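You operate a simulated robot arm through the tools that you are given. There is no shell and no other tool.

Carry out the task below with a simulated robot arm. There is one attempt and no reset: what you move stays moved.

Task
Nest the empty dish from the yellow-handled tray in the empty one on the green-handled tray.
Fine: push both trays in and slide the stop bar across.

It is judged by the outcome, as a careful person would: the job done as asked, and still so three seconds after it is handed in. It fails if anything else is knocked over, pushed out of place, dropped, spilled or broken.

Robot
A 6-joint arm with a four-finger gripper, fixed in place. Base frame: the origin is on the floor under the middle of its stand, x ahead of it, y to its left, z up; the work surface is at about z = 735. Readings come in mm, rad, newtons and seconds.
It reaches about 1012 mm from its shoulder. Its first joint turns from -2.897 to 2.897 rad. Payload 3.43 kg.
Tool frame: the origin (TCP) lies between the finger pads and is the grasp point; the fingertips stand 30 mm ahead of it; z points along the fingers, y is the line along which they close. The gripper opens to 120 mm; its body begins 85 mm behind the TCP.
Orientation is told as [roll, pitch, yaw] about the base's x, y, z axes, in that order, counted from this pose: with the fingers straight down and closing along the base's y, the tool's x points along the base's -x, its y along +y and its z along -z.

Tools
- The arm moves only by the tool jog_arm. Its argument "moves" is a list that holds one entry, the list of rows, each a list of 7 numbers: the shift along the tool's x, y, z in mm, then the turn, a rotation vector about the tool's x, y, z in rad, then the finger opening in mm, from 0 to 120. In form: [[[x, y, z, ax, ay, az, gripper], ...]]. A call has 1 to 20 rows; each row is the pose to reach, as a shift and turn from the pose commanded when the call began, along the tool's axes at that moment. Rows are played at 5 a second. More than 50 mm and 0.15 rad between two rows, or a gripper value outside its range, and nothing of the call is played. A pose out of reach is approached as far as the arm can. The call stops where the force on the tool passes 70 N (or 10 N more than at its start, if that is more) or the arm is blocked; 0.2 s more then pass. The fingers move at their own pace (about 136.2 mm/s each) and stop on an object; they squeeze with about 31 N. The grip force told is the motor's: it shows also when the fingers shut on nothing. Time passes only in rows, and 0.2 s behind the last, so rows that repeat a pose let the fingers close. The reply holds the time, the measured pose of the TCP, the force on the tool along the base axes, the opening and the grip force, in the units named above and with some noise, with the torque about the TCP (base axes, N m) and any sound that the robot's microphone picked up.
- Cameras (640 x 400 px; columns grow to the right, rows downward): "scene" is fixed at [399.8, -504.7, 1538]; the picture's right is [0.98, -0.18, 0.00], its down [-0.09, -0.50, -0.86] and it looks along [0.16, 0.85, -0.51] (base axes); focal length 305 px, centre (320, 200). "wrist" rides on the gripper at [71, -17, -121] in the tool frame; the picture's right is [0.23, 0.97, 0.00], its down [-0.81, 0.19, -0.55] and it looks along [-0.54, 0.13, 0.83] (tool axes); focal length 275 px, centre (320, 200). There is no depth. A picture from a camera that has moved, and an enlarged one, comes with that camera's place and axes in the base frame and with its lens. The place of the scene camera against the robot may be out by one fixed shift of up to 12 mm in any direction.
- snapshot(camera): a new picture of that camera. It takes no simulated time.
- inspect(camera, box): a new picture of the part [left, top, right, bottom] of that camera's present view, enlarged. It takes no simulated time.
- hand_in(): hands the job in; it is judged then, once.

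Nothing tells you positions but the pictures and the camera data. Unless the task says otherwise, let go and move clear before handing in.

The tools are called after "Call:" as name(argument=value, ...) on one line, values as JSON. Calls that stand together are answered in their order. jog_arm: Moves the arm, as the interface text tells. Its arguments: {"type":"object","properties":{"moves":{"type":"array","items":{"type":"array","items":{"type":"array","items":{"type":"number"}}}}},"required":["moves"]} The other tools are called the same way: snapshot (camera) takes a picture; inspect (camera, box) takes an enlarged picture of a part of a camera's view; hand_in () hands the job in.

At the start:

```text
clock: 0.0
position: [410.7, 270.0, 1376.5]
ee_rot: [0.004, 0.0, 0.0]
wrist_force: [0.5, -0.4, -0.8]
wrist_torque: [-0.02, 0.02, 0.0]
opening: 119.8
finger_force: 0.1
```

scene: 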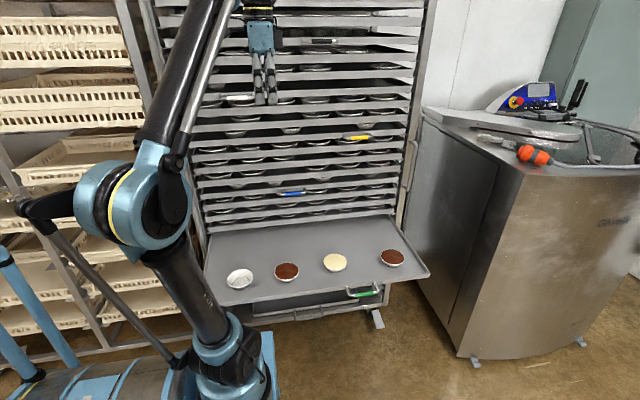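
wrist: 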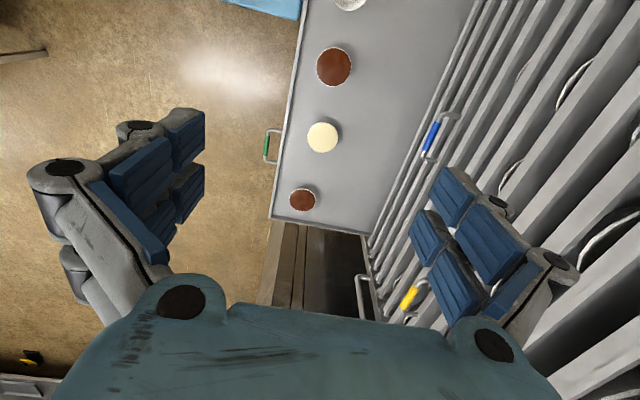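

I see a rack of trays with the green-handled tray pulled out (four dishes on it), and yellow- and blue-handled trays pushed in. I'll look closer at the details before moving.

Call:
inspect(camera="scene", box=[180, 80, 440, 240])

Call:
inspect(camera="scene", box=[190, 200, 450, 340])

Call:
inspect(camera="scene", box=[180, 0, 440, 120])

Call:
inspect(camera="wrist", box=[240, 0, 560, 340])

```text
2.46 times, centred on (310, 160) of scene
camera zoom: at [399.8, -504.7, 1538.0], right [0.98, -0.18, 0.0], down [-0.09, -0.5, -0.86], along [0.16, 0.85, -0.51], focal length 751 px, centre (345, 298)
```

zoom: 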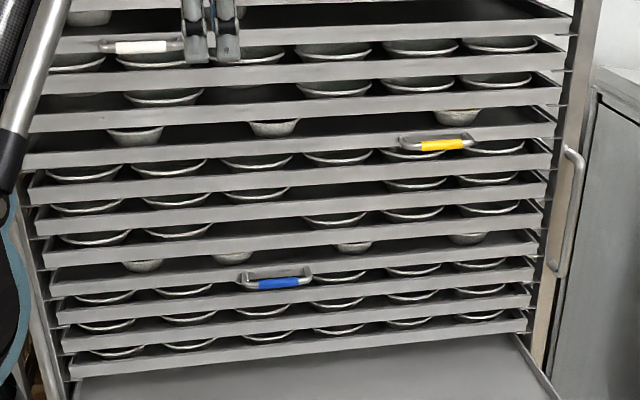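

```text
2.46 times, centred on (320, 270) of scene
camera zoom: at [399.8, -504.7, 1538.0], right [0.98, -0.18, 0.0], down [-0.09, -0.5, -0.86], along [0.16, 0.85, -0.51], focal length 751 px, centre (320, 28)
```

zoom: 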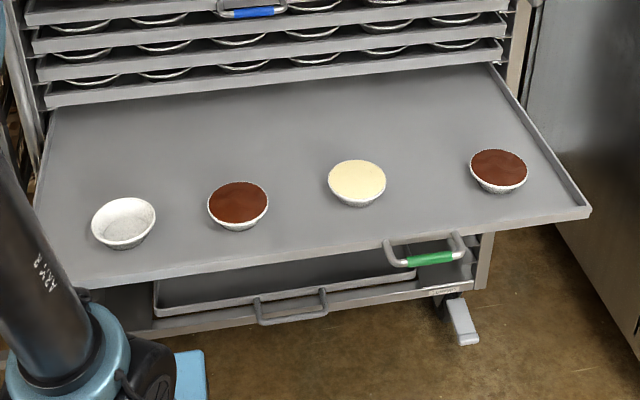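

```text
2.46 times, centred on (310, 60) of scene
camera zoom: at [399.8, -504.7, 1538.0], right [0.98, -0.18, 0.0], down [-0.09, -0.5, -0.86], along [0.16, 0.85, -0.51], focal length 751 px, centre (345, 545)
```

zoom: 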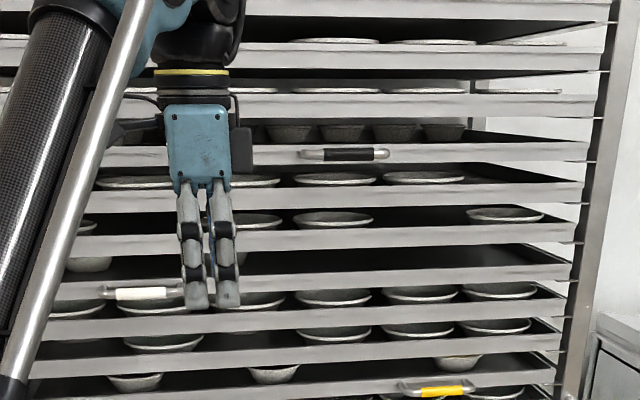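

```text
1.18 times, centred on (400, 170) of wrist
camera zoom: at [339.0, 253.0, 1496.9], right [-0.23, 0.97, 0.0], down [0.81, 0.19, 0.55], along [0.54, 0.13, -0.83], focal length 324 px, centre (226, 235)
```

zoom: 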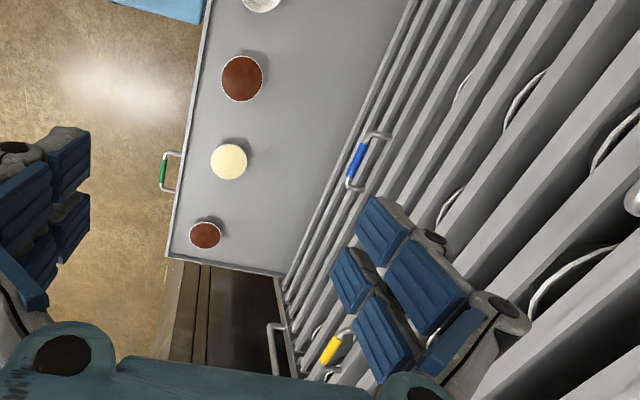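

The green tray is out with four dishes: one white empty dish at about [271, 317]. The yellow handle is near [737, 524, 1163] on a tray with three small dishes. I still need to find the stop bar, so I'll zoom in on the rack's posts.

Call:
inspect(camera="scene", box=[360, 0, 460, 100])

Call:
inspect(camera="scene", box=[370, 100, 450, 220])

Call:
inspect(camera="scene", box=[330, 220, 450, 340])

Call:
inspect(camera="scene", box=[130, 60, 260, 330])

Call:
inspect(camera="wrist", box=[240, 240, 440, 400])

```text
4.00 times, centred on (410, 50) of scene
camera zoom: at [399.8, -504.7, 1538.0], right [0.98, -0.18, 0.0], down [-0.09, -0.5, -0.86], along [0.16, 0.85, -0.51], focal length 1221 px, centre (-40, 800)
```

zoom: 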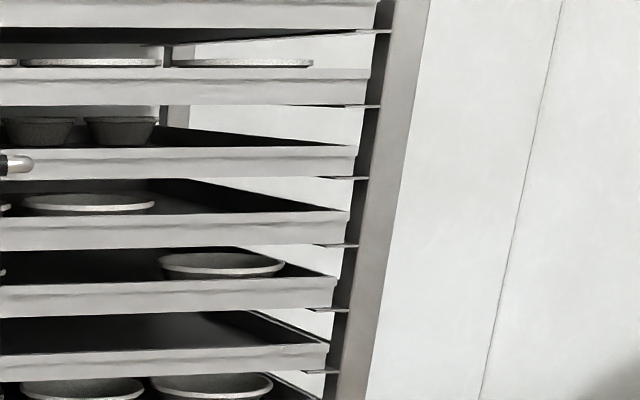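

```text
3.33 times, centred on (410, 160) of scene
camera zoom: at [399.8, -504.7, 1538.0], right [0.98, -0.18, 0.0], down [-0.09, -0.5, -0.86], along [0.16, 0.85, -0.51], focal length 1017 px, centre (20, 333)
```

zoom: 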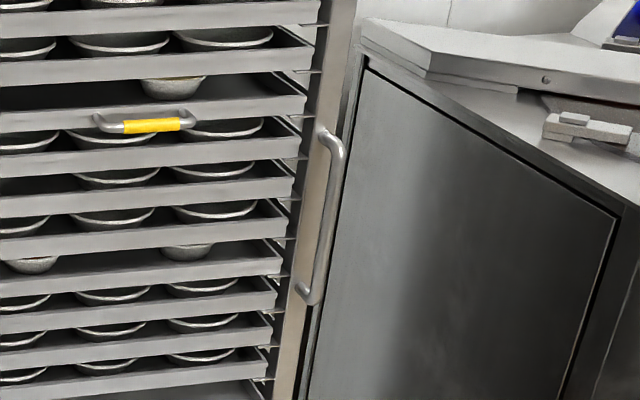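

```text
3.33 times, centred on (390, 280) of scene
camera zoom: at [399.8, -504.7, 1538.0], right [0.98, -0.18, 0.0], down [-0.09, -0.5, -0.86], along [0.16, 0.85, -0.51], focal length 1017 px, centre (87, -67)
```

zoom: 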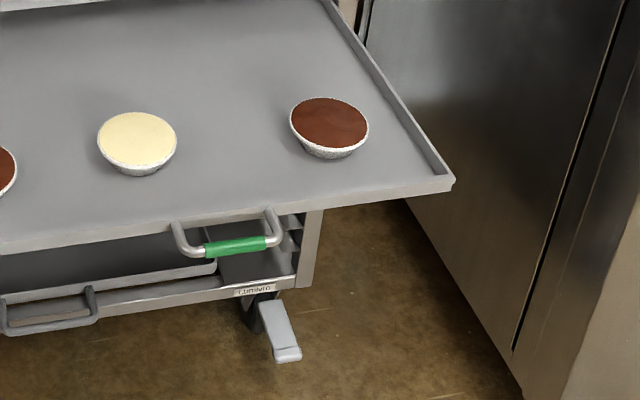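

```text
1.48 times, centred on (195, 195) of scene
camera zoom: at [399.8, -504.7, 1538.0], right [0.98, -0.18, 0.0], down [-0.09, -0.5, -0.86], along [0.16, 0.85, -0.51], focal length 452 px, centre (505, 207)
```

zoom: 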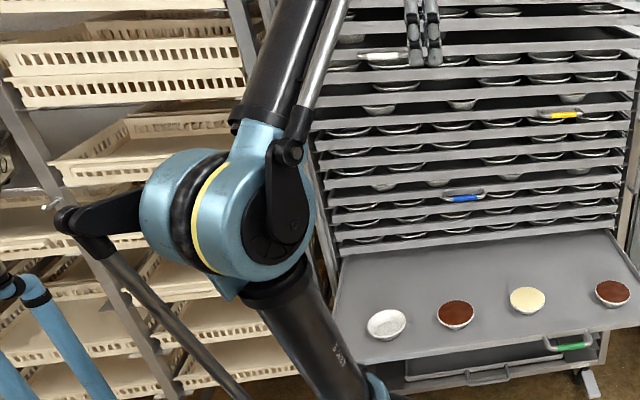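

```text
2.50 times, centred on (340, 320) of wrist
camera zoom: at [339.0, 253.0, 1496.9], right [-0.23, 0.97, 0.0], down [0.81, 0.19, 0.55], along [0.54, 0.13, -0.83], focal length 688 px, centre (270, -100)
```

zoom: 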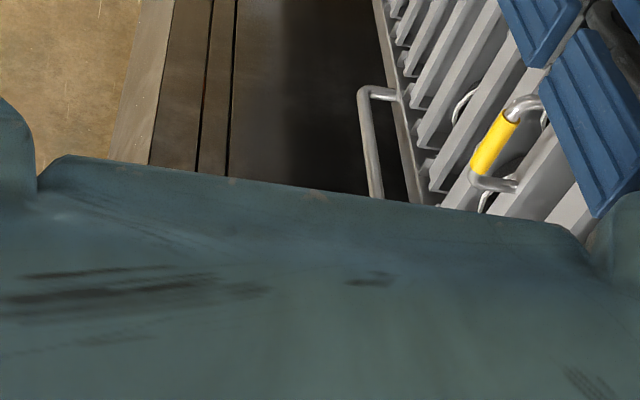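

Nothing obvious yet as the stop bar apart from the grey handle on the right post; the arm blocks some of the view. I'll back away from the rack and turn the fingers toward it (roll +90°), so the wrist camera looks at the rack front.

Call:
jog_arm(moves=[[[-4, -20, 10, -0.14, 0, 0, 120], [-8, -40, 20, -0.28, 0, 0, 120], [-12, -60, 30, -0.42, 0, 0, 120], [-16, -80, 40, -0.56, 0, 0, 120], [-20, -100, 50, -0.7, 0, 0, 120], [-24, -120, 60, -0.84, 0, 0, 120], [-28, -140, 70, -0.98, 0, 0, 120], [-32, -160, 80, -1.12, 0, 0, 120], [-36, -180, 90, -1.26, 0, 0, 120], [-40, -200, 100, -1.4, 0, 0, 120], [-40, -200, 100, -1.54, 0, 0, 120], [-40, -200, 100, -1.574, 0, 0, 120]]])

Call:
snapshot(camera="scene")

Call:
snapshot(camera="wrist")

```text
clock: 2.6
position: [472.7, 136.8, 1279.5]
ee_rot: [1.577, -0.012, -0.001]
wrist_force: [0.1, -0.4, 1.4]
wrist_torque: [-0.01, -0.01, 0.02]
opening: 119.9
finger_force: 0.1
out of reach, approached as far as the arm can: row 8, 9, 10, 11, 12
```

```text
taken
```

scene: 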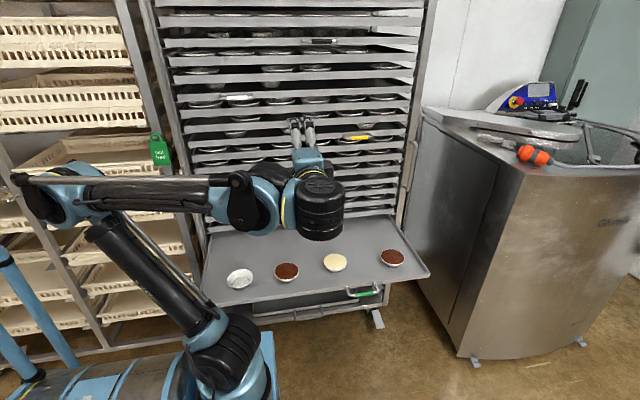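

```text
taken
camera wrist: at [402.5, 16.9, 1259.8], right [-0.24, -0.01, 0.97], down [0.81, -0.55, 0.2], along [0.54, 0.83, 0.14], focal length 275 px, centre (320, 200)
```

wrist: 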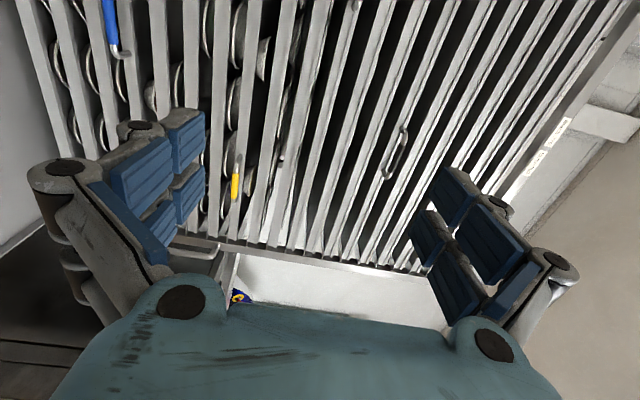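

Now a green tag is visible on the left of the rack. I'll zoom in on it.

Call:
inspect(camera="scene", box=[110, 100, 210, 210])

Call:
inspect(camera="scene", box=[110, 0, 230, 110])

Call:
inspect(camera="scene", box=[150, 80, 420, 240])

Call:
inspect(camera="wrist", box=[400, 0, 640, 200])

Call:
inspect(camera="scene", box=[200, 220, 450, 400])

```text
3.64 times, centred on (160, 155) of scene
camera zoom: at [399.8, -504.7, 1538.0], right [0.98, -0.18, 0.0], down [-0.09, -0.5, -0.86], along [0.16, 0.85, -0.51], focal length 1110 px, centre (902, 364)
```

zoom: 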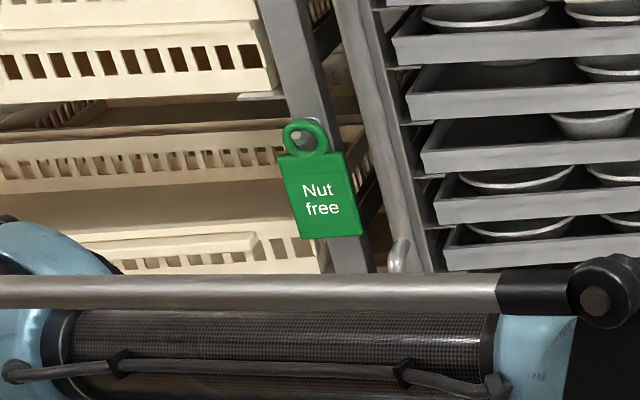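

```text
3.64 times, centred on (170, 55) of scene
camera zoom: at [399.8, -504.7, 1538.0], right [0.98, -0.18, 0.0], down [-0.09, -0.5, -0.86], along [0.16, 0.85, -0.51], focal length 1110 px, centre (866, 727)
```

zoom: 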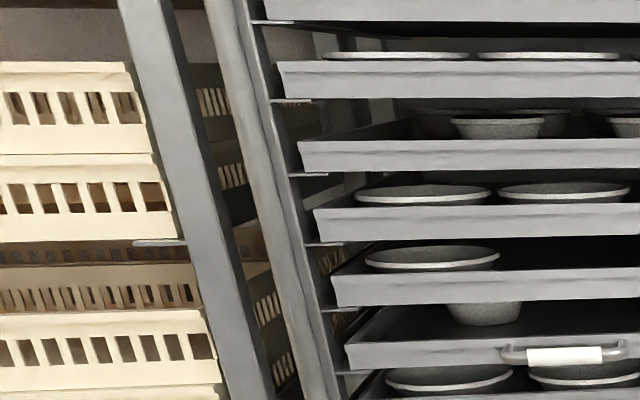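

```text
2.37 times, centred on (285, 160) of scene
camera zoom: at [399.8, -504.7, 1538.0], right [0.98, -0.18, 0.0], down [-0.09, -0.5, -0.86], along [0.16, 0.85, -0.51], focal length 723 px, centre (403, 295)
```

zoom: 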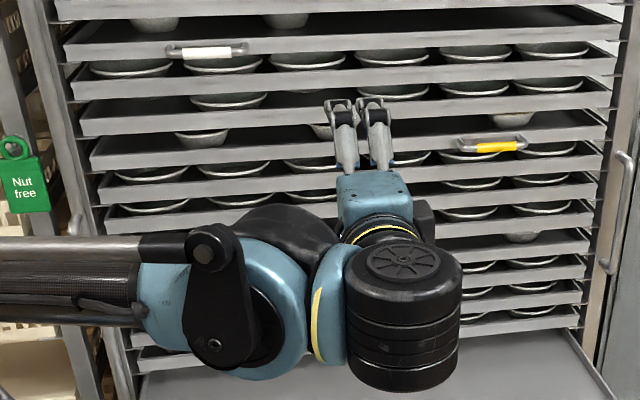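

```text
2.00 times, centred on (520, 100) of wrist
camera zoom: at [402.5, 16.9, 1259.8], right [-0.24, -0.01, 0.97], down [0.81, -0.55, 0.2], along [0.54, 0.83, 0.14], focal length 551 px, centre (-80, 400)
```

zoom: 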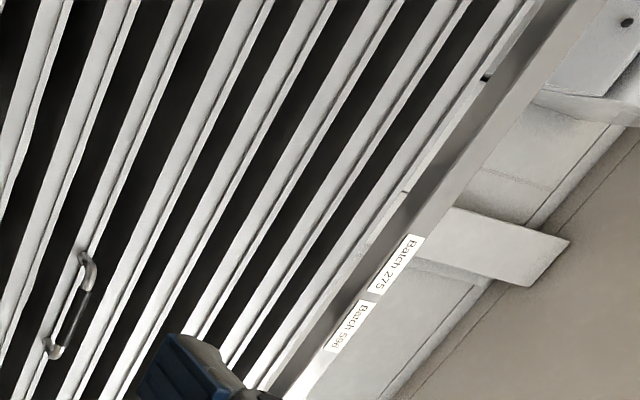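

```text
2.22 times, centred on (325, 310) of scene
camera zoom: at [399.8, -504.7, 1538.0], right [0.98, -0.18, 0.0], down [-0.09, -0.5, -0.86], along [0.16, 0.85, -0.51], focal length 678 px, centre (309, -44)
```

zoom: 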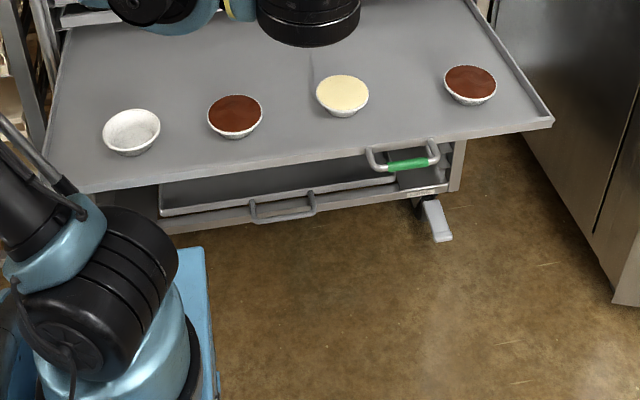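

The posts carry push handles on both sides, and a "Nut free" tag hangs on the neighbour rack. I still have not found the stop bar, so I'll inspect more of the wrist view and then look from other angles.

Call:
inspect(camera="wrist", box=[150, 100, 440, 320])

Call:
inspect(camera="wrist", box=[0, 0, 260, 200])

Call:
inspect(camera="scene", box=[240, 0, 450, 60])

Call:
inspect(camera="scene", box=[300, 270, 400, 340])

```text
1.82 times, centred on (295, 210) of wrist
camera zoom: at [402.5, 16.9, 1259.8], right [-0.24, -0.01, 0.97], down [0.81, -0.55, 0.2], along [0.54, 0.83, 0.14], focal length 500 px, centre (366, 182)
```

zoom: 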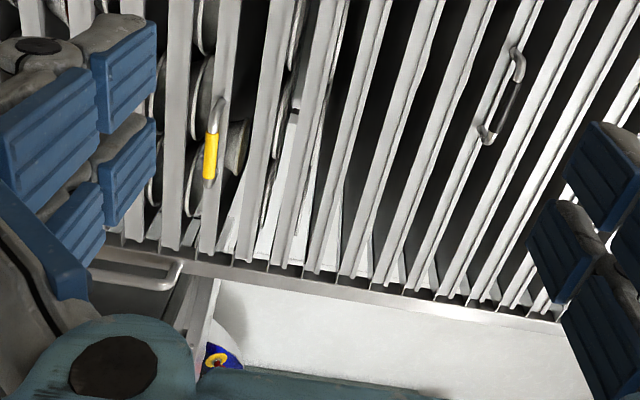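

```text
2.00 times, centred on (130, 100) of wrist
camera zoom: at [402.5, 16.9, 1259.8], right [-0.24, -0.01, 0.97], down [0.81, -0.55, 0.2], along [0.54, 0.83, 0.14], focal length 551 px, centre (700, 400)
```

zoom: 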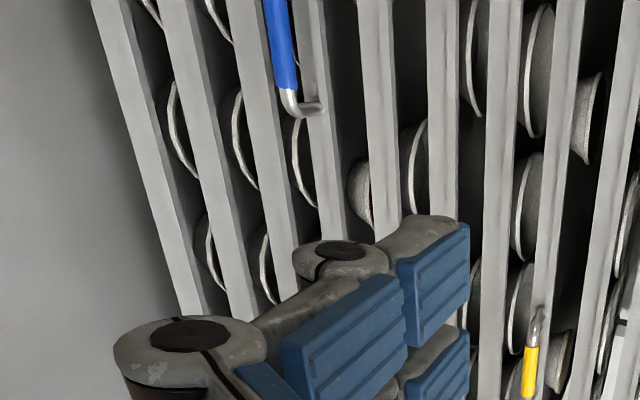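

```text
3.05 times, centred on (345, 30) of scene
camera zoom: at [399.8, -504.7, 1538.0], right [0.98, -0.18, 0.0], down [-0.09, -0.5, -0.86], along [0.16, 0.85, -0.51], focal length 930 px, centre (244, 718)
```

zoom: 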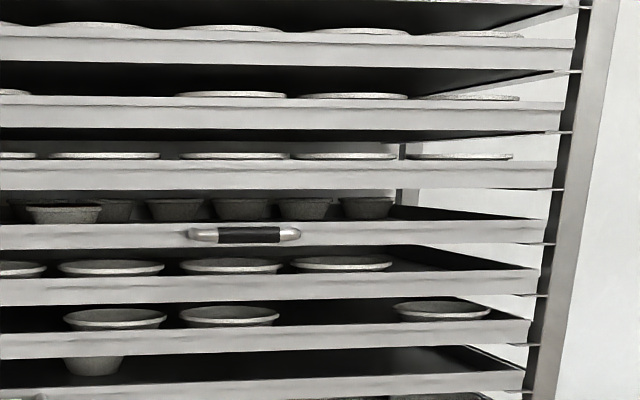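

```text
5.71 times, centred on (350, 305) of scene
camera zoom: at [399.8, -504.7, 1538.0], right [0.98, -0.18, 0.0], down [-0.09, -0.5, -0.86], along [0.16, 0.85, -0.51], focal length 1744 px, centre (149, -400)
```

zoom: 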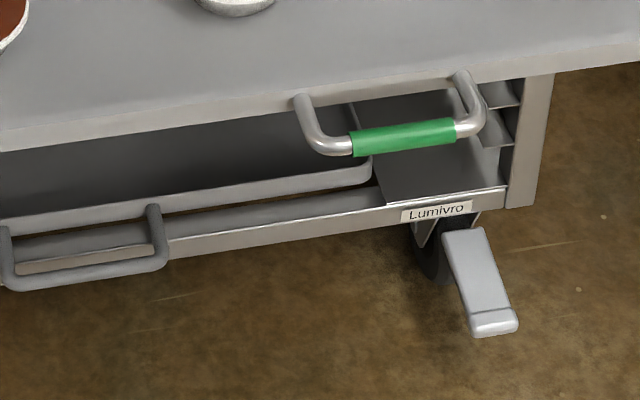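

There's a drip tray with a handle on the base, but no clear stop bar yet. I'll move the wrist camera closer to the right post and its long handle for a better look.

Call:
jog_arm(moves=[[[-40, -10, 10, 0, 0, 0, 120], [-80, -20, 20, 0, 0, 0, 120], [-120, -30, 30, 0, 0, 0, 120], [-160, -40, 40, 0, 0, 0, 120], [-200, -50, 50, 0, 0, 0, 120], [-240, -60, 60, 0, 0, 0, 120], [-260, -60, 60, 0, 0, 0, 120]]])

Call:
snapshot(camera="wrist")

Call:
snapshot(camera="scene")

```text
clock: 4.2
position: [732.7, 198.1, 1226.2]
ee_rot: [1.576, -0.011, -0.001]
wrist_force: [-1.4, 0.6, 0.3]
wrist_torque: [0.03, -0.03, -0.02]
opening: 120.3
finger_force: 0.0
```

```text
taken
camera wrist: at [662.0, 76.6, 1207.1], right [-0.24, -0.01, 0.97], down [0.81, -0.55, 0.2], along [0.54, 0.83, 0.14], focal length 275 px, centre (320, 200)
```

wrist: 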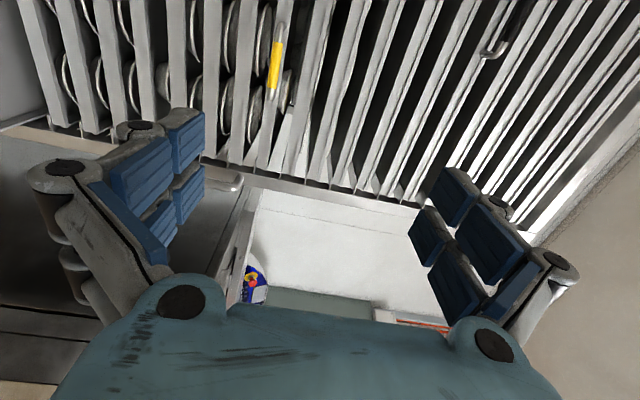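

```text
taken
```

scene: 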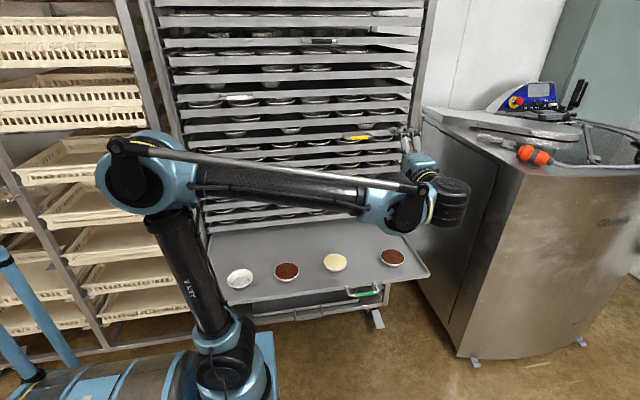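

The arm responds as expected. I'll zoom in on the right post from here.

Call:
inspect(camera="wrist", box=[0, 90, 260, 260])

Call:
inspect(camera="wrist", box=[200, 80, 460, 240])

Call:
inspect(camera="wrist", box=[180, 0, 340, 180])

Call:
inspect(camera="wrist", box=[440, 0, 640, 260])

Call:
inspect(camera="scene", box=[130, 0, 430, 130])

```text
2.35 times, centred on (130, 175) of wrist
camera zoom: at [662.0, 76.6, 1207.1], right [-0.24, -0.01, 0.97], down [0.81, -0.55, 0.2], along [0.54, 0.83, 0.14], focal length 648 px, centre (767, 259)
```

zoom: 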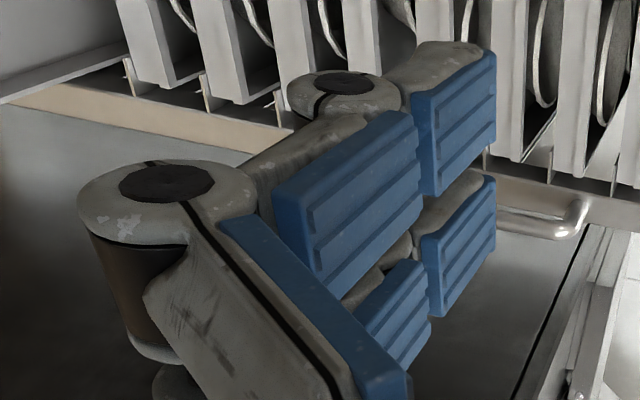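

```text
2.46 times, centred on (330, 160) of wrist
camera zoom: at [662.0, 76.6, 1207.1], right [-0.24, -0.01, 0.97], down [0.81, -0.55, 0.2], along [0.54, 0.83, 0.14], focal length 678 px, centre (295, 298)
```

zoom: 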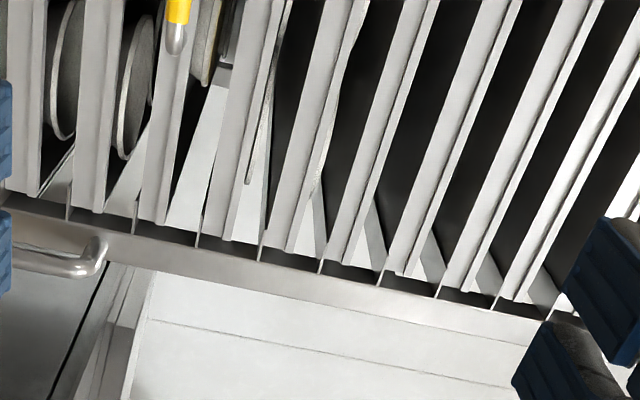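

```text
2.22 times, centred on (260, 90) of wrist
camera zoom: at [662.0, 76.6, 1207.1], right [-0.24, -0.01, 0.97], down [0.81, -0.55, 0.2], along [0.54, 0.83, 0.14], focal length 612 px, centre (453, 444)
```

zoom: 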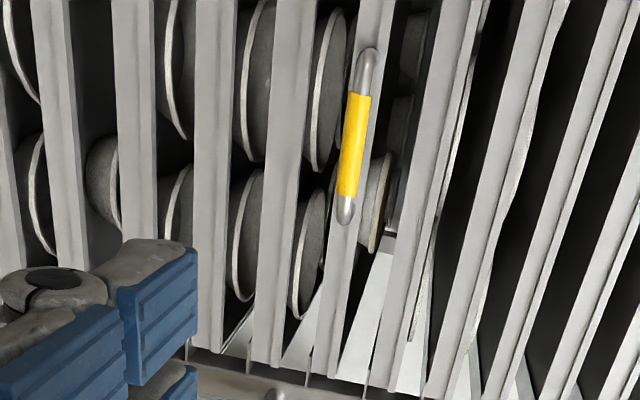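

```text
1.54 times, centred on (540, 130) of wrist
camera zoom: at [662.0, 76.6, 1207.1], right [-0.24, -0.01, 0.97], down [0.81, -0.55, 0.2], along [0.54, 0.83, 0.14], focal length 424 px, centre (-18, 308)
```

zoom: 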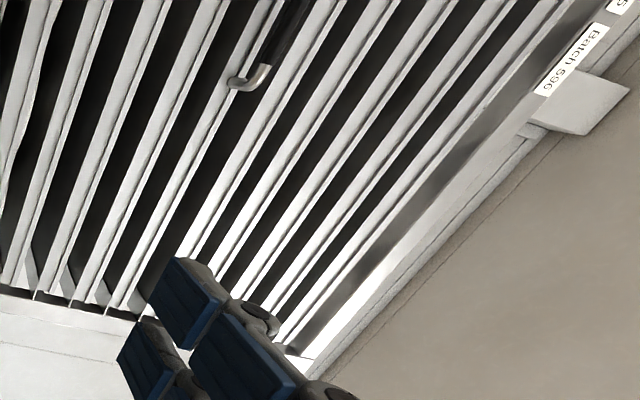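

```text
2.13 times, centred on (280, 65) of scene
camera zoom: at [399.8, -504.7, 1538.0], right [0.98, -0.18, 0.0], down [-0.09, -0.5, -0.86], along [0.16, 0.85, -0.51], focal length 651 px, centre (405, 488)
```

zoom: 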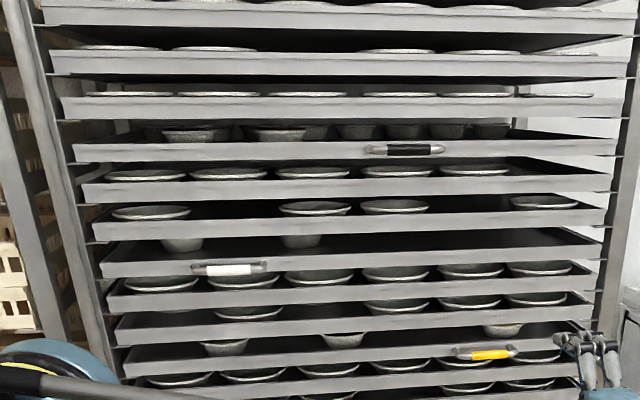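

Call:
inspect(camera="scene", box=[120, 60, 240, 180])

Call:
inspect(camera="scene", box=[140, 170, 260, 330])

Call:
inspect(camera="scene", box=[370, 130, 450, 250])

Call:
inspect(camera="scene", box=[200, 270, 330, 350])

```text
3.33 times, centred on (180, 120) of scene
camera zoom: at [399.8, -504.7, 1538.0], right [0.98, -0.18, 0.0], down [-0.09, -0.5, -0.86], along [0.16, 0.85, -0.51], focal length 1017 px, centre (787, 467)
```

zoom: 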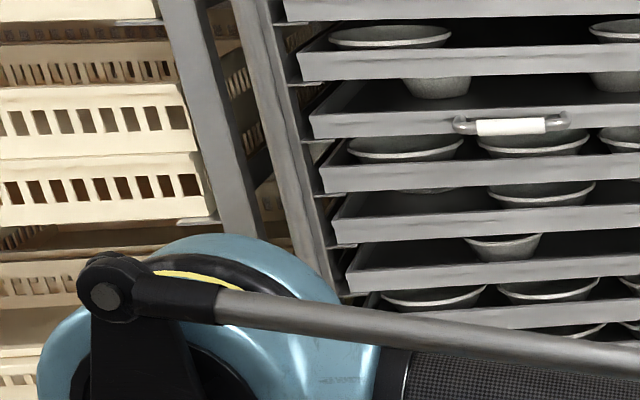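

```text
2.50 times, centred on (200, 250) of scene
camera zoom: at [399.8, -504.7, 1538.0], right [0.98, -0.18, 0.0], down [-0.09, -0.5, -0.86], along [0.16, 0.85, -0.51], focal length 763 px, centre (620, 75)
```

zoom: 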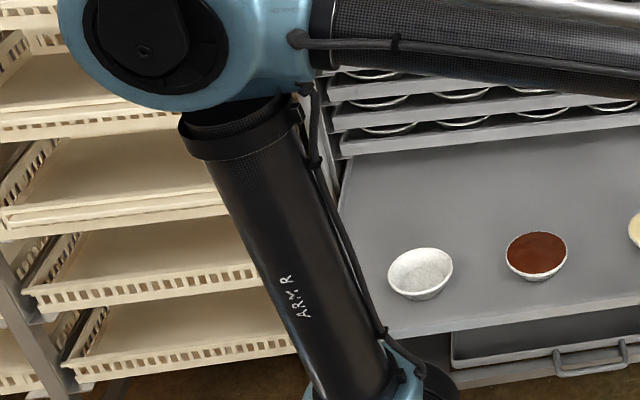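

```text
3.33 times, centred on (410, 190) of scene
camera zoom: at [399.8, -504.7, 1538.0], right [0.98, -0.18, 0.0], down [-0.09, -0.5, -0.86], along [0.16, 0.85, -0.51], focal length 1017 px, centre (20, 233)
```

zoom: 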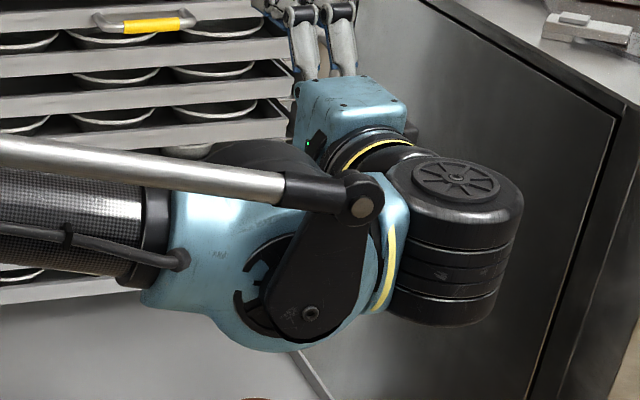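

```text
4.92 times, centred on (265, 310) of scene
camera zoom: at [399.8, -504.7, 1538.0], right [0.98, -0.18, 0.0], down [-0.09, -0.5, -0.86], along [0.16, 0.85, -0.51], focal length 1502 px, centre (591, -342)
```

zoom: 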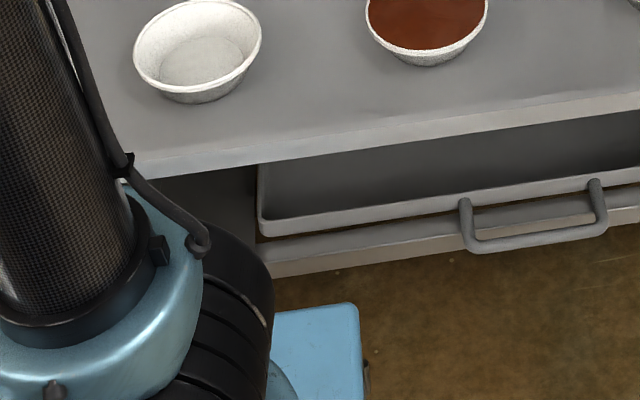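

The bottom piece is a drip tray. The rack's top rail (with batch labels) is near z≈1750, so I'll raise the wrist camera to look at the upper part of the rack.

Call:
jog_arm(moves=[[[25, 40, 0, 0, 0, 0, 120], [50, 80, 0, 0, 0, 0, 120], [75, 120, 0, 0, 0, 0, 120], [100, 160, 0, 0, 0, 0, 120], [125, 200, 0, 0, 0, 0, 120], [150, 240, 0, 0, 0, 0, 120], [175, 270, 0, 0, 0, 0, 120], [200, 300, 0, 0, 0, 0, 120]]])

Call:
snapshot(camera="wrist")

Call:
snapshot(camera="scene")

```text
clock: 6.0
position: [529.4, 196.5, 1522.3]
ee_rot: [1.576, -0.012, -0.001]
wrist_force: [0.4, -0.1, 0.2]
wrist_torque: [0.0, -0.01, 0.02]
opening: 120.1
finger_force: 0.0
```

```text
taken
camera wrist: at [458.9, 76.0, 1504.2], right [-0.24, -0.01, 0.97], down [0.81, -0.55, 0.2], along [0.54, 0.83, 0.14], focal length 275 px, centre (320, 200)
```

wrist: 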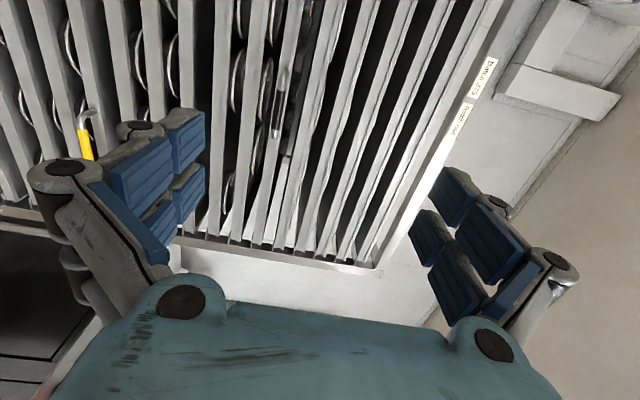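

```text
taken
```

scene: 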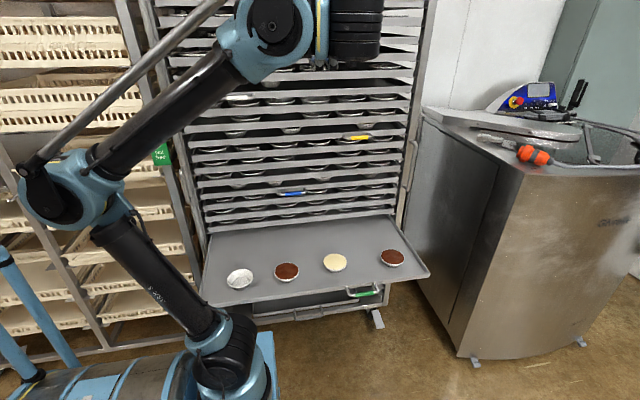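

Call:
inspect(camera="wrist", box=[340, 0, 640, 280])

Call:
inspect(camera="wrist", box=[140, 140, 440, 320])

Call:
inspect(camera="scene", box=[130, 120, 220, 260])

Call:
inspect(camera="scene", box=[370, 60, 450, 260])

```text
1.43 times, centred on (490, 140) of wrist
camera zoom: at [458.9, 76.0, 1504.2], right [-0.24, -0.01, 0.97], down [0.81, -0.55, 0.2], along [0.54, 0.83, 0.14], focal length 393 px, centre (77, 286)
```

zoom: 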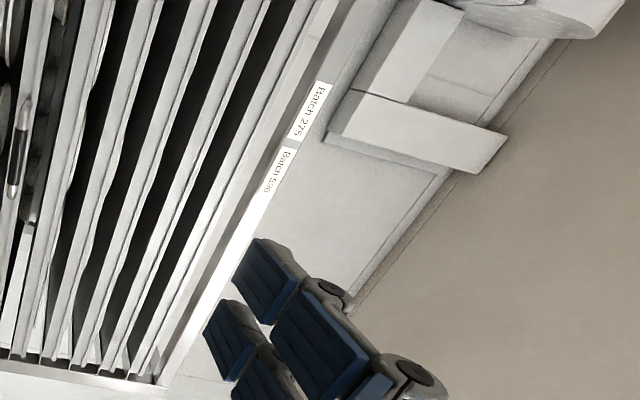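

```text
2.13 times, centred on (290, 230) of wrist
camera zoom: at [458.9, 76.0, 1504.2], right [-0.24, -0.01, 0.97], down [0.81, -0.55, 0.2], along [0.54, 0.83, 0.14], focal length 587 px, centre (384, 136)
```

zoom: 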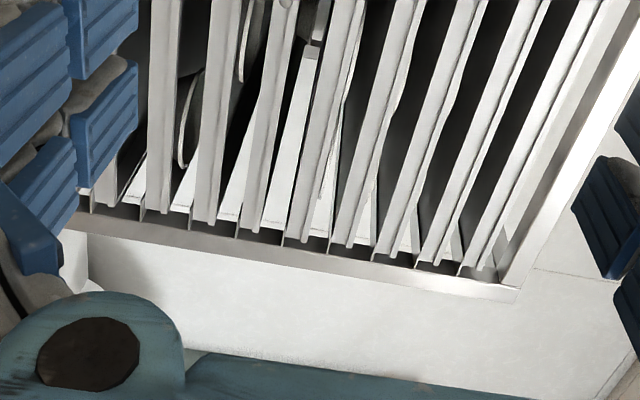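

```text
2.86 times, centred on (175, 190) of scene
camera zoom: at [399.8, -504.7, 1538.0], right [0.98, -0.18, 0.0], down [-0.09, -0.5, -0.86], along [0.16, 0.85, -0.51], focal length 872 px, centre (734, 229)
```

zoom: 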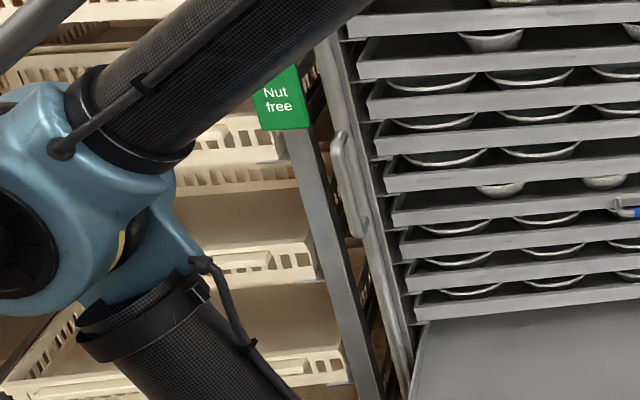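

```text
2.00 times, centred on (410, 160) of scene
camera zoom: at [399.8, -504.7, 1538.0], right [0.98, -0.18, 0.0], down [-0.09, -0.5, -0.86], along [0.16, 0.85, -0.51], focal length 610 px, centre (140, 280)
```

zoom: 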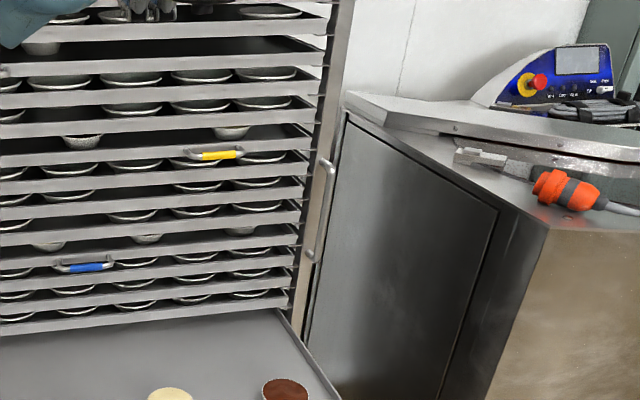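

Both posts only have push handles. I'll rotate the wrist 90° about its axis for an upright, wide view of the rack front.

Call:
jog_arm(moves=[[[0, 0, 0, 0, 0, 0.14, 120], [0, 0, 0, 0, 0, 0.28, 120], [0, 0, 0, 0, 0, 0.42, 120], [0, 0, 0, 0, 0, 0.56, 120], [0, 0, 0, 0, 0, 0.7, 120], [0, 0, 0, 0, 0, 0.84, 120], [0, 0, 0, 0, 0, 0.98, 120], [0, 0, 0, 0, 0, 1.12, 120], [0, 0, 0, 0, 0, 1.26, 120], [0, 0, 0, 0, 0, 1.4, 120], [0, 0, 0, 0, 0, 1.54, 120], [0, 0, 0, 0, 0, 1.57, 120]]])

Call:
snapshot(camera="wrist")

```text
clock: 8.6
position: [529.0, 195.4, 1521.9]
ee_rot: [2.044, 1.559, 0.473]
wrist_force: [0.4, -0.5, -0.3]
wrist_torque: [0.02, -0.02, -0.02]
opening: 120.0
finger_force: 0.1
```

```text
taken
camera wrist: at [511.6, 74.5, 1592.9], right [0.97, 0.0, 0.24], down [0.2, -0.55, -0.81], along [0.13, 0.84, -0.53], focal length 275 px, centre (320, 200)
```

wrist: 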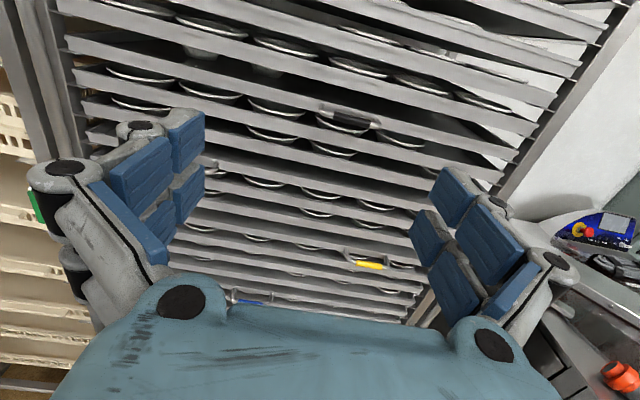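

Good upright view. I'll tilt up a bit to see the top of the rack fully.

Call:
jog_arm(moves=[[[0, 0, -10, 0, 0.14, 0, 120], [0, 0, -20, 0, 0.28, 0, 120], [0, 0, -30, 0, 0.42, 0, 120], [0, 0, -40, 0, 0.56, 0, 120], [0, 0, -40, 0, 0.6, 0, 120]]])

Call:
snapshot(camera="wrist")

```text
clock: 9.8
position: [526.7, 155.3, 1522.6]
ee_rot: [3.119, 0.963, 1.552]
wrist_force: [0.2, 0.0, -0.2]
wrist_torque: [0.01, 0.0, -0.02]
opening: 120.2
finger_force: 0.0
```

```text
taken
camera wrist: at [512.2, 16.0, 1511.7], right [0.97, -0.13, 0.2], down [0.2, 0.01, -0.98], along [0.13, 0.99, 0.04], focal length 275 px, centre (320, 200)
```

wrist: 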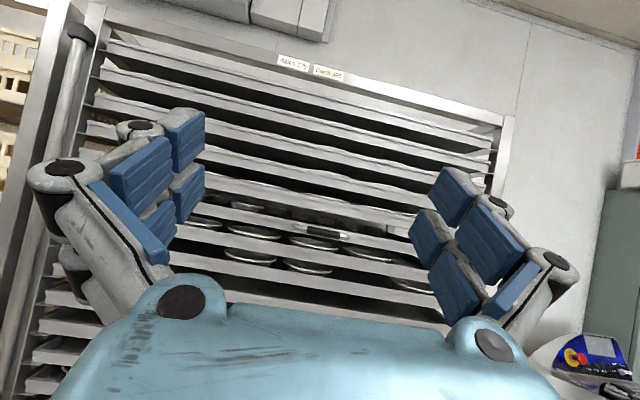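

There's a round vertical tube with a cap at the left of the rack, separate from the post. I'll zoom in on it.

Call:
inspect(camera="wrist", box=[0, 0, 180, 180])

Call:
inspect(camera="wrist", box=[0, 150, 130, 400])

Call:
inspect(camera="wrist", box=[380, 40, 560, 240])

```text
2.22 times, centred on (90, 90) of wrist
camera zoom: at [512.2, 16.0, 1511.7], right [0.97, -0.13, 0.2], down [0.2, 0.01, -0.98], along [0.13, 0.99, 0.04], focal length 612 px, centre (831, 444)
```

zoom: 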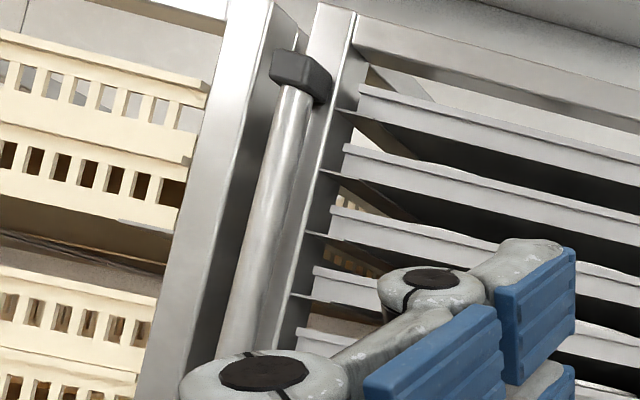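

```text
1.60 times, centred on (65, 275) of wrist
camera zoom: at [512.2, 16.0, 1511.7], right [0.97, -0.13, 0.2], down [0.2, 0.01, -0.98], along [0.13, 0.99, 0.04], focal length 440 px, centre (728, 80)
```

zoom: 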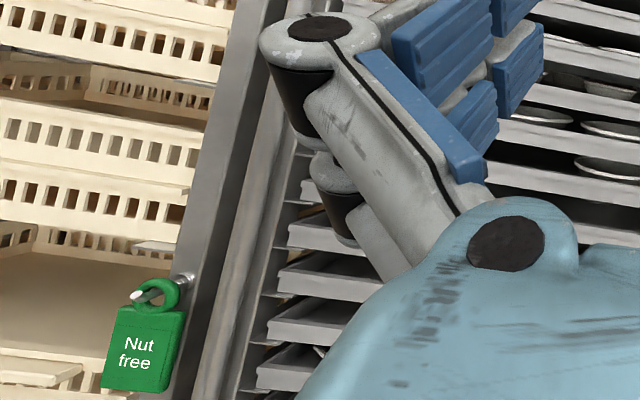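

```text
2.00 times, centred on (470, 140) of wrist
camera zoom: at [512.2, 16.0, 1511.7], right [0.97, -0.13, 0.2], down [0.2, 0.01, -0.98], along [0.13, 0.99, 0.04], focal length 551 px, centre (20, 320)
```

zoom: 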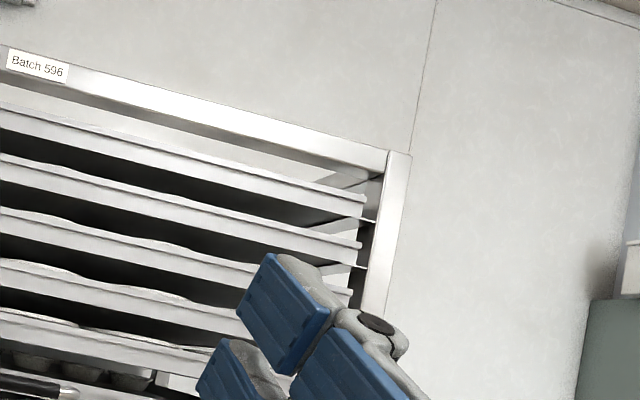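

That tube in front of the left post, with a capped end and a handle, looks like the stop bar. I'll move the camera left and lower to examine it.

Call:
jog_arm(moves=[[[-31, -25, -10, 0, 0, 0, 120], [-62, -50, -20, 0, 0, 0, 120], [-93, -75, -30, 0, 0, 0, 120], [-124, -100, -40, 0, 0, 0, 120], [-155, -125, -50, 0, 0, 0, 120], [-186, -150, -60, 0, 0, 0, 120], [-217, -175, -70, 0, 0, 0, 120], [-248, -200, -79, 0, 0, 0, 120]]])

Call:
snapshot(camera="wrist")

Call:
snapshot(camera="scene")

```text
clock: 11.6
position: [385.2, 247.4, 1268.4]
ee_rot: [3.115, 0.965, 1.552]
wrist_force: [0.7, -0.3, 0.4]
wrist_torque: [0.0, 0.0, 0.02]
opening: 119.9
finger_force: 0.1
out of reach, approached as far as the arm can: row 6, 7, 8
```

```text
taken
camera wrist: at [368.5, 107.8, 1257.1], right [0.97, -0.13, 0.2], down [0.21, 0.01, -0.98], along [0.12, 0.99, 0.03], focal length 275 px, centre (320, 200)
```

wrist: 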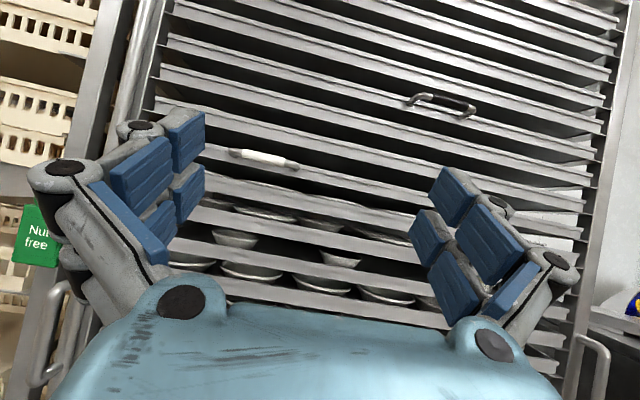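

```text
taken
```

scene: 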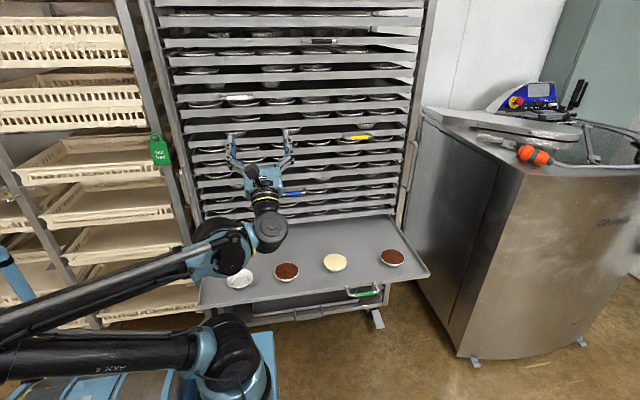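

Call:
inspect(camera="wrist", box=[0, 180, 140, 400])

Call:
inspect(camera="wrist", box=[80, 0, 240, 180])

Call:
inspect(camera="scene", box=[120, 60, 260, 260])

Call:
inspect(camera="scene", box=[130, 0, 230, 110])

Call:
inspect(camera="scene", box=[150, 160, 230, 250])

```text
1.82 times, centred on (70, 290) of wrist
camera zoom: at [368.5, 107.8, 1257.1], right [0.97, -0.13, 0.2], down [0.21, 0.01, -0.98], along [0.12, 0.99, 0.03], focal length 500 px, centre (774, 36)
```

zoom: 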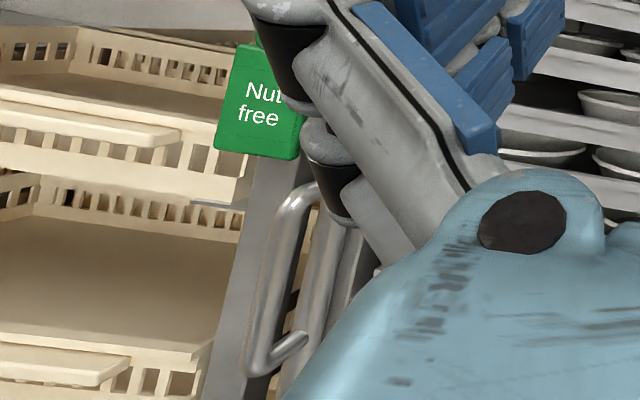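

```text
2.22 times, centred on (160, 90) of wrist
camera zoom: at [368.5, 107.8, 1257.1], right [0.97, -0.13, 0.2], down [0.21, 0.01, -0.98], along [0.12, 0.99, 0.03], focal length 612 px, centre (676, 444)
```

zoom: 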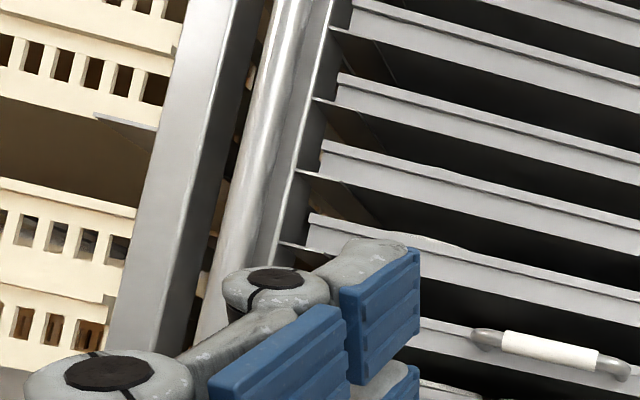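

```text
2.00 times, centred on (190, 160) of scene
camera zoom: at [399.8, -504.7, 1538.0], right [0.98, -0.18, 0.0], down [-0.09, -0.5, -0.86], along [0.16, 0.85, -0.51], focal length 610 px, centre (580, 280)
```

zoom: 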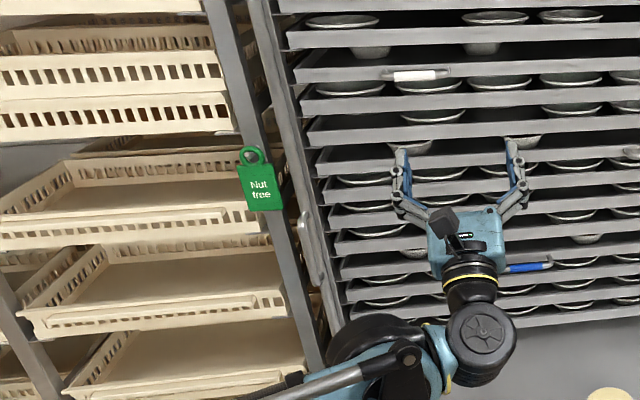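

```text
3.64 times, centred on (180, 55) of scene
camera zoom: at [399.8, -504.7, 1538.0], right [0.98, -0.18, 0.0], down [-0.09, -0.5, -0.86], along [0.16, 0.85, -0.51], focal length 1110 px, centre (829, 727)
```

zoom: 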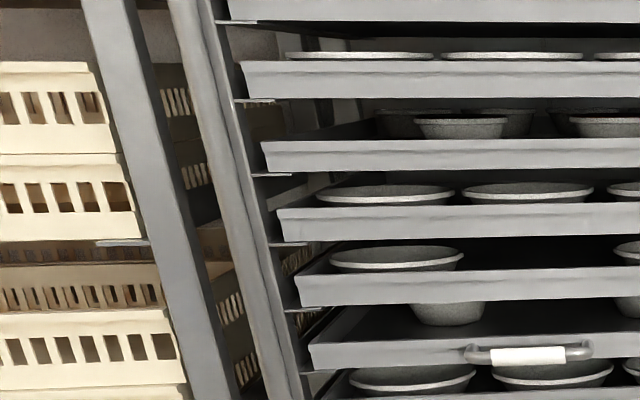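

```text
4.44 times, centred on (190, 205) of scene
camera zoom: at [399.8, -504.7, 1538.0], right [0.98, -0.18, 0.0], down [-0.09, -0.5, -0.86], along [0.16, 0.85, -0.51], focal length 1356 px, centre (898, 178)
```

zoom: 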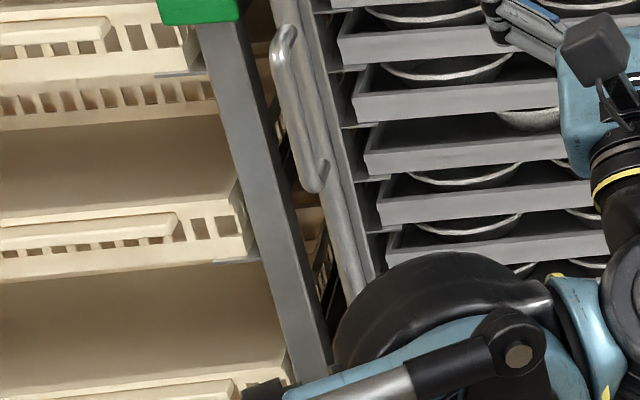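

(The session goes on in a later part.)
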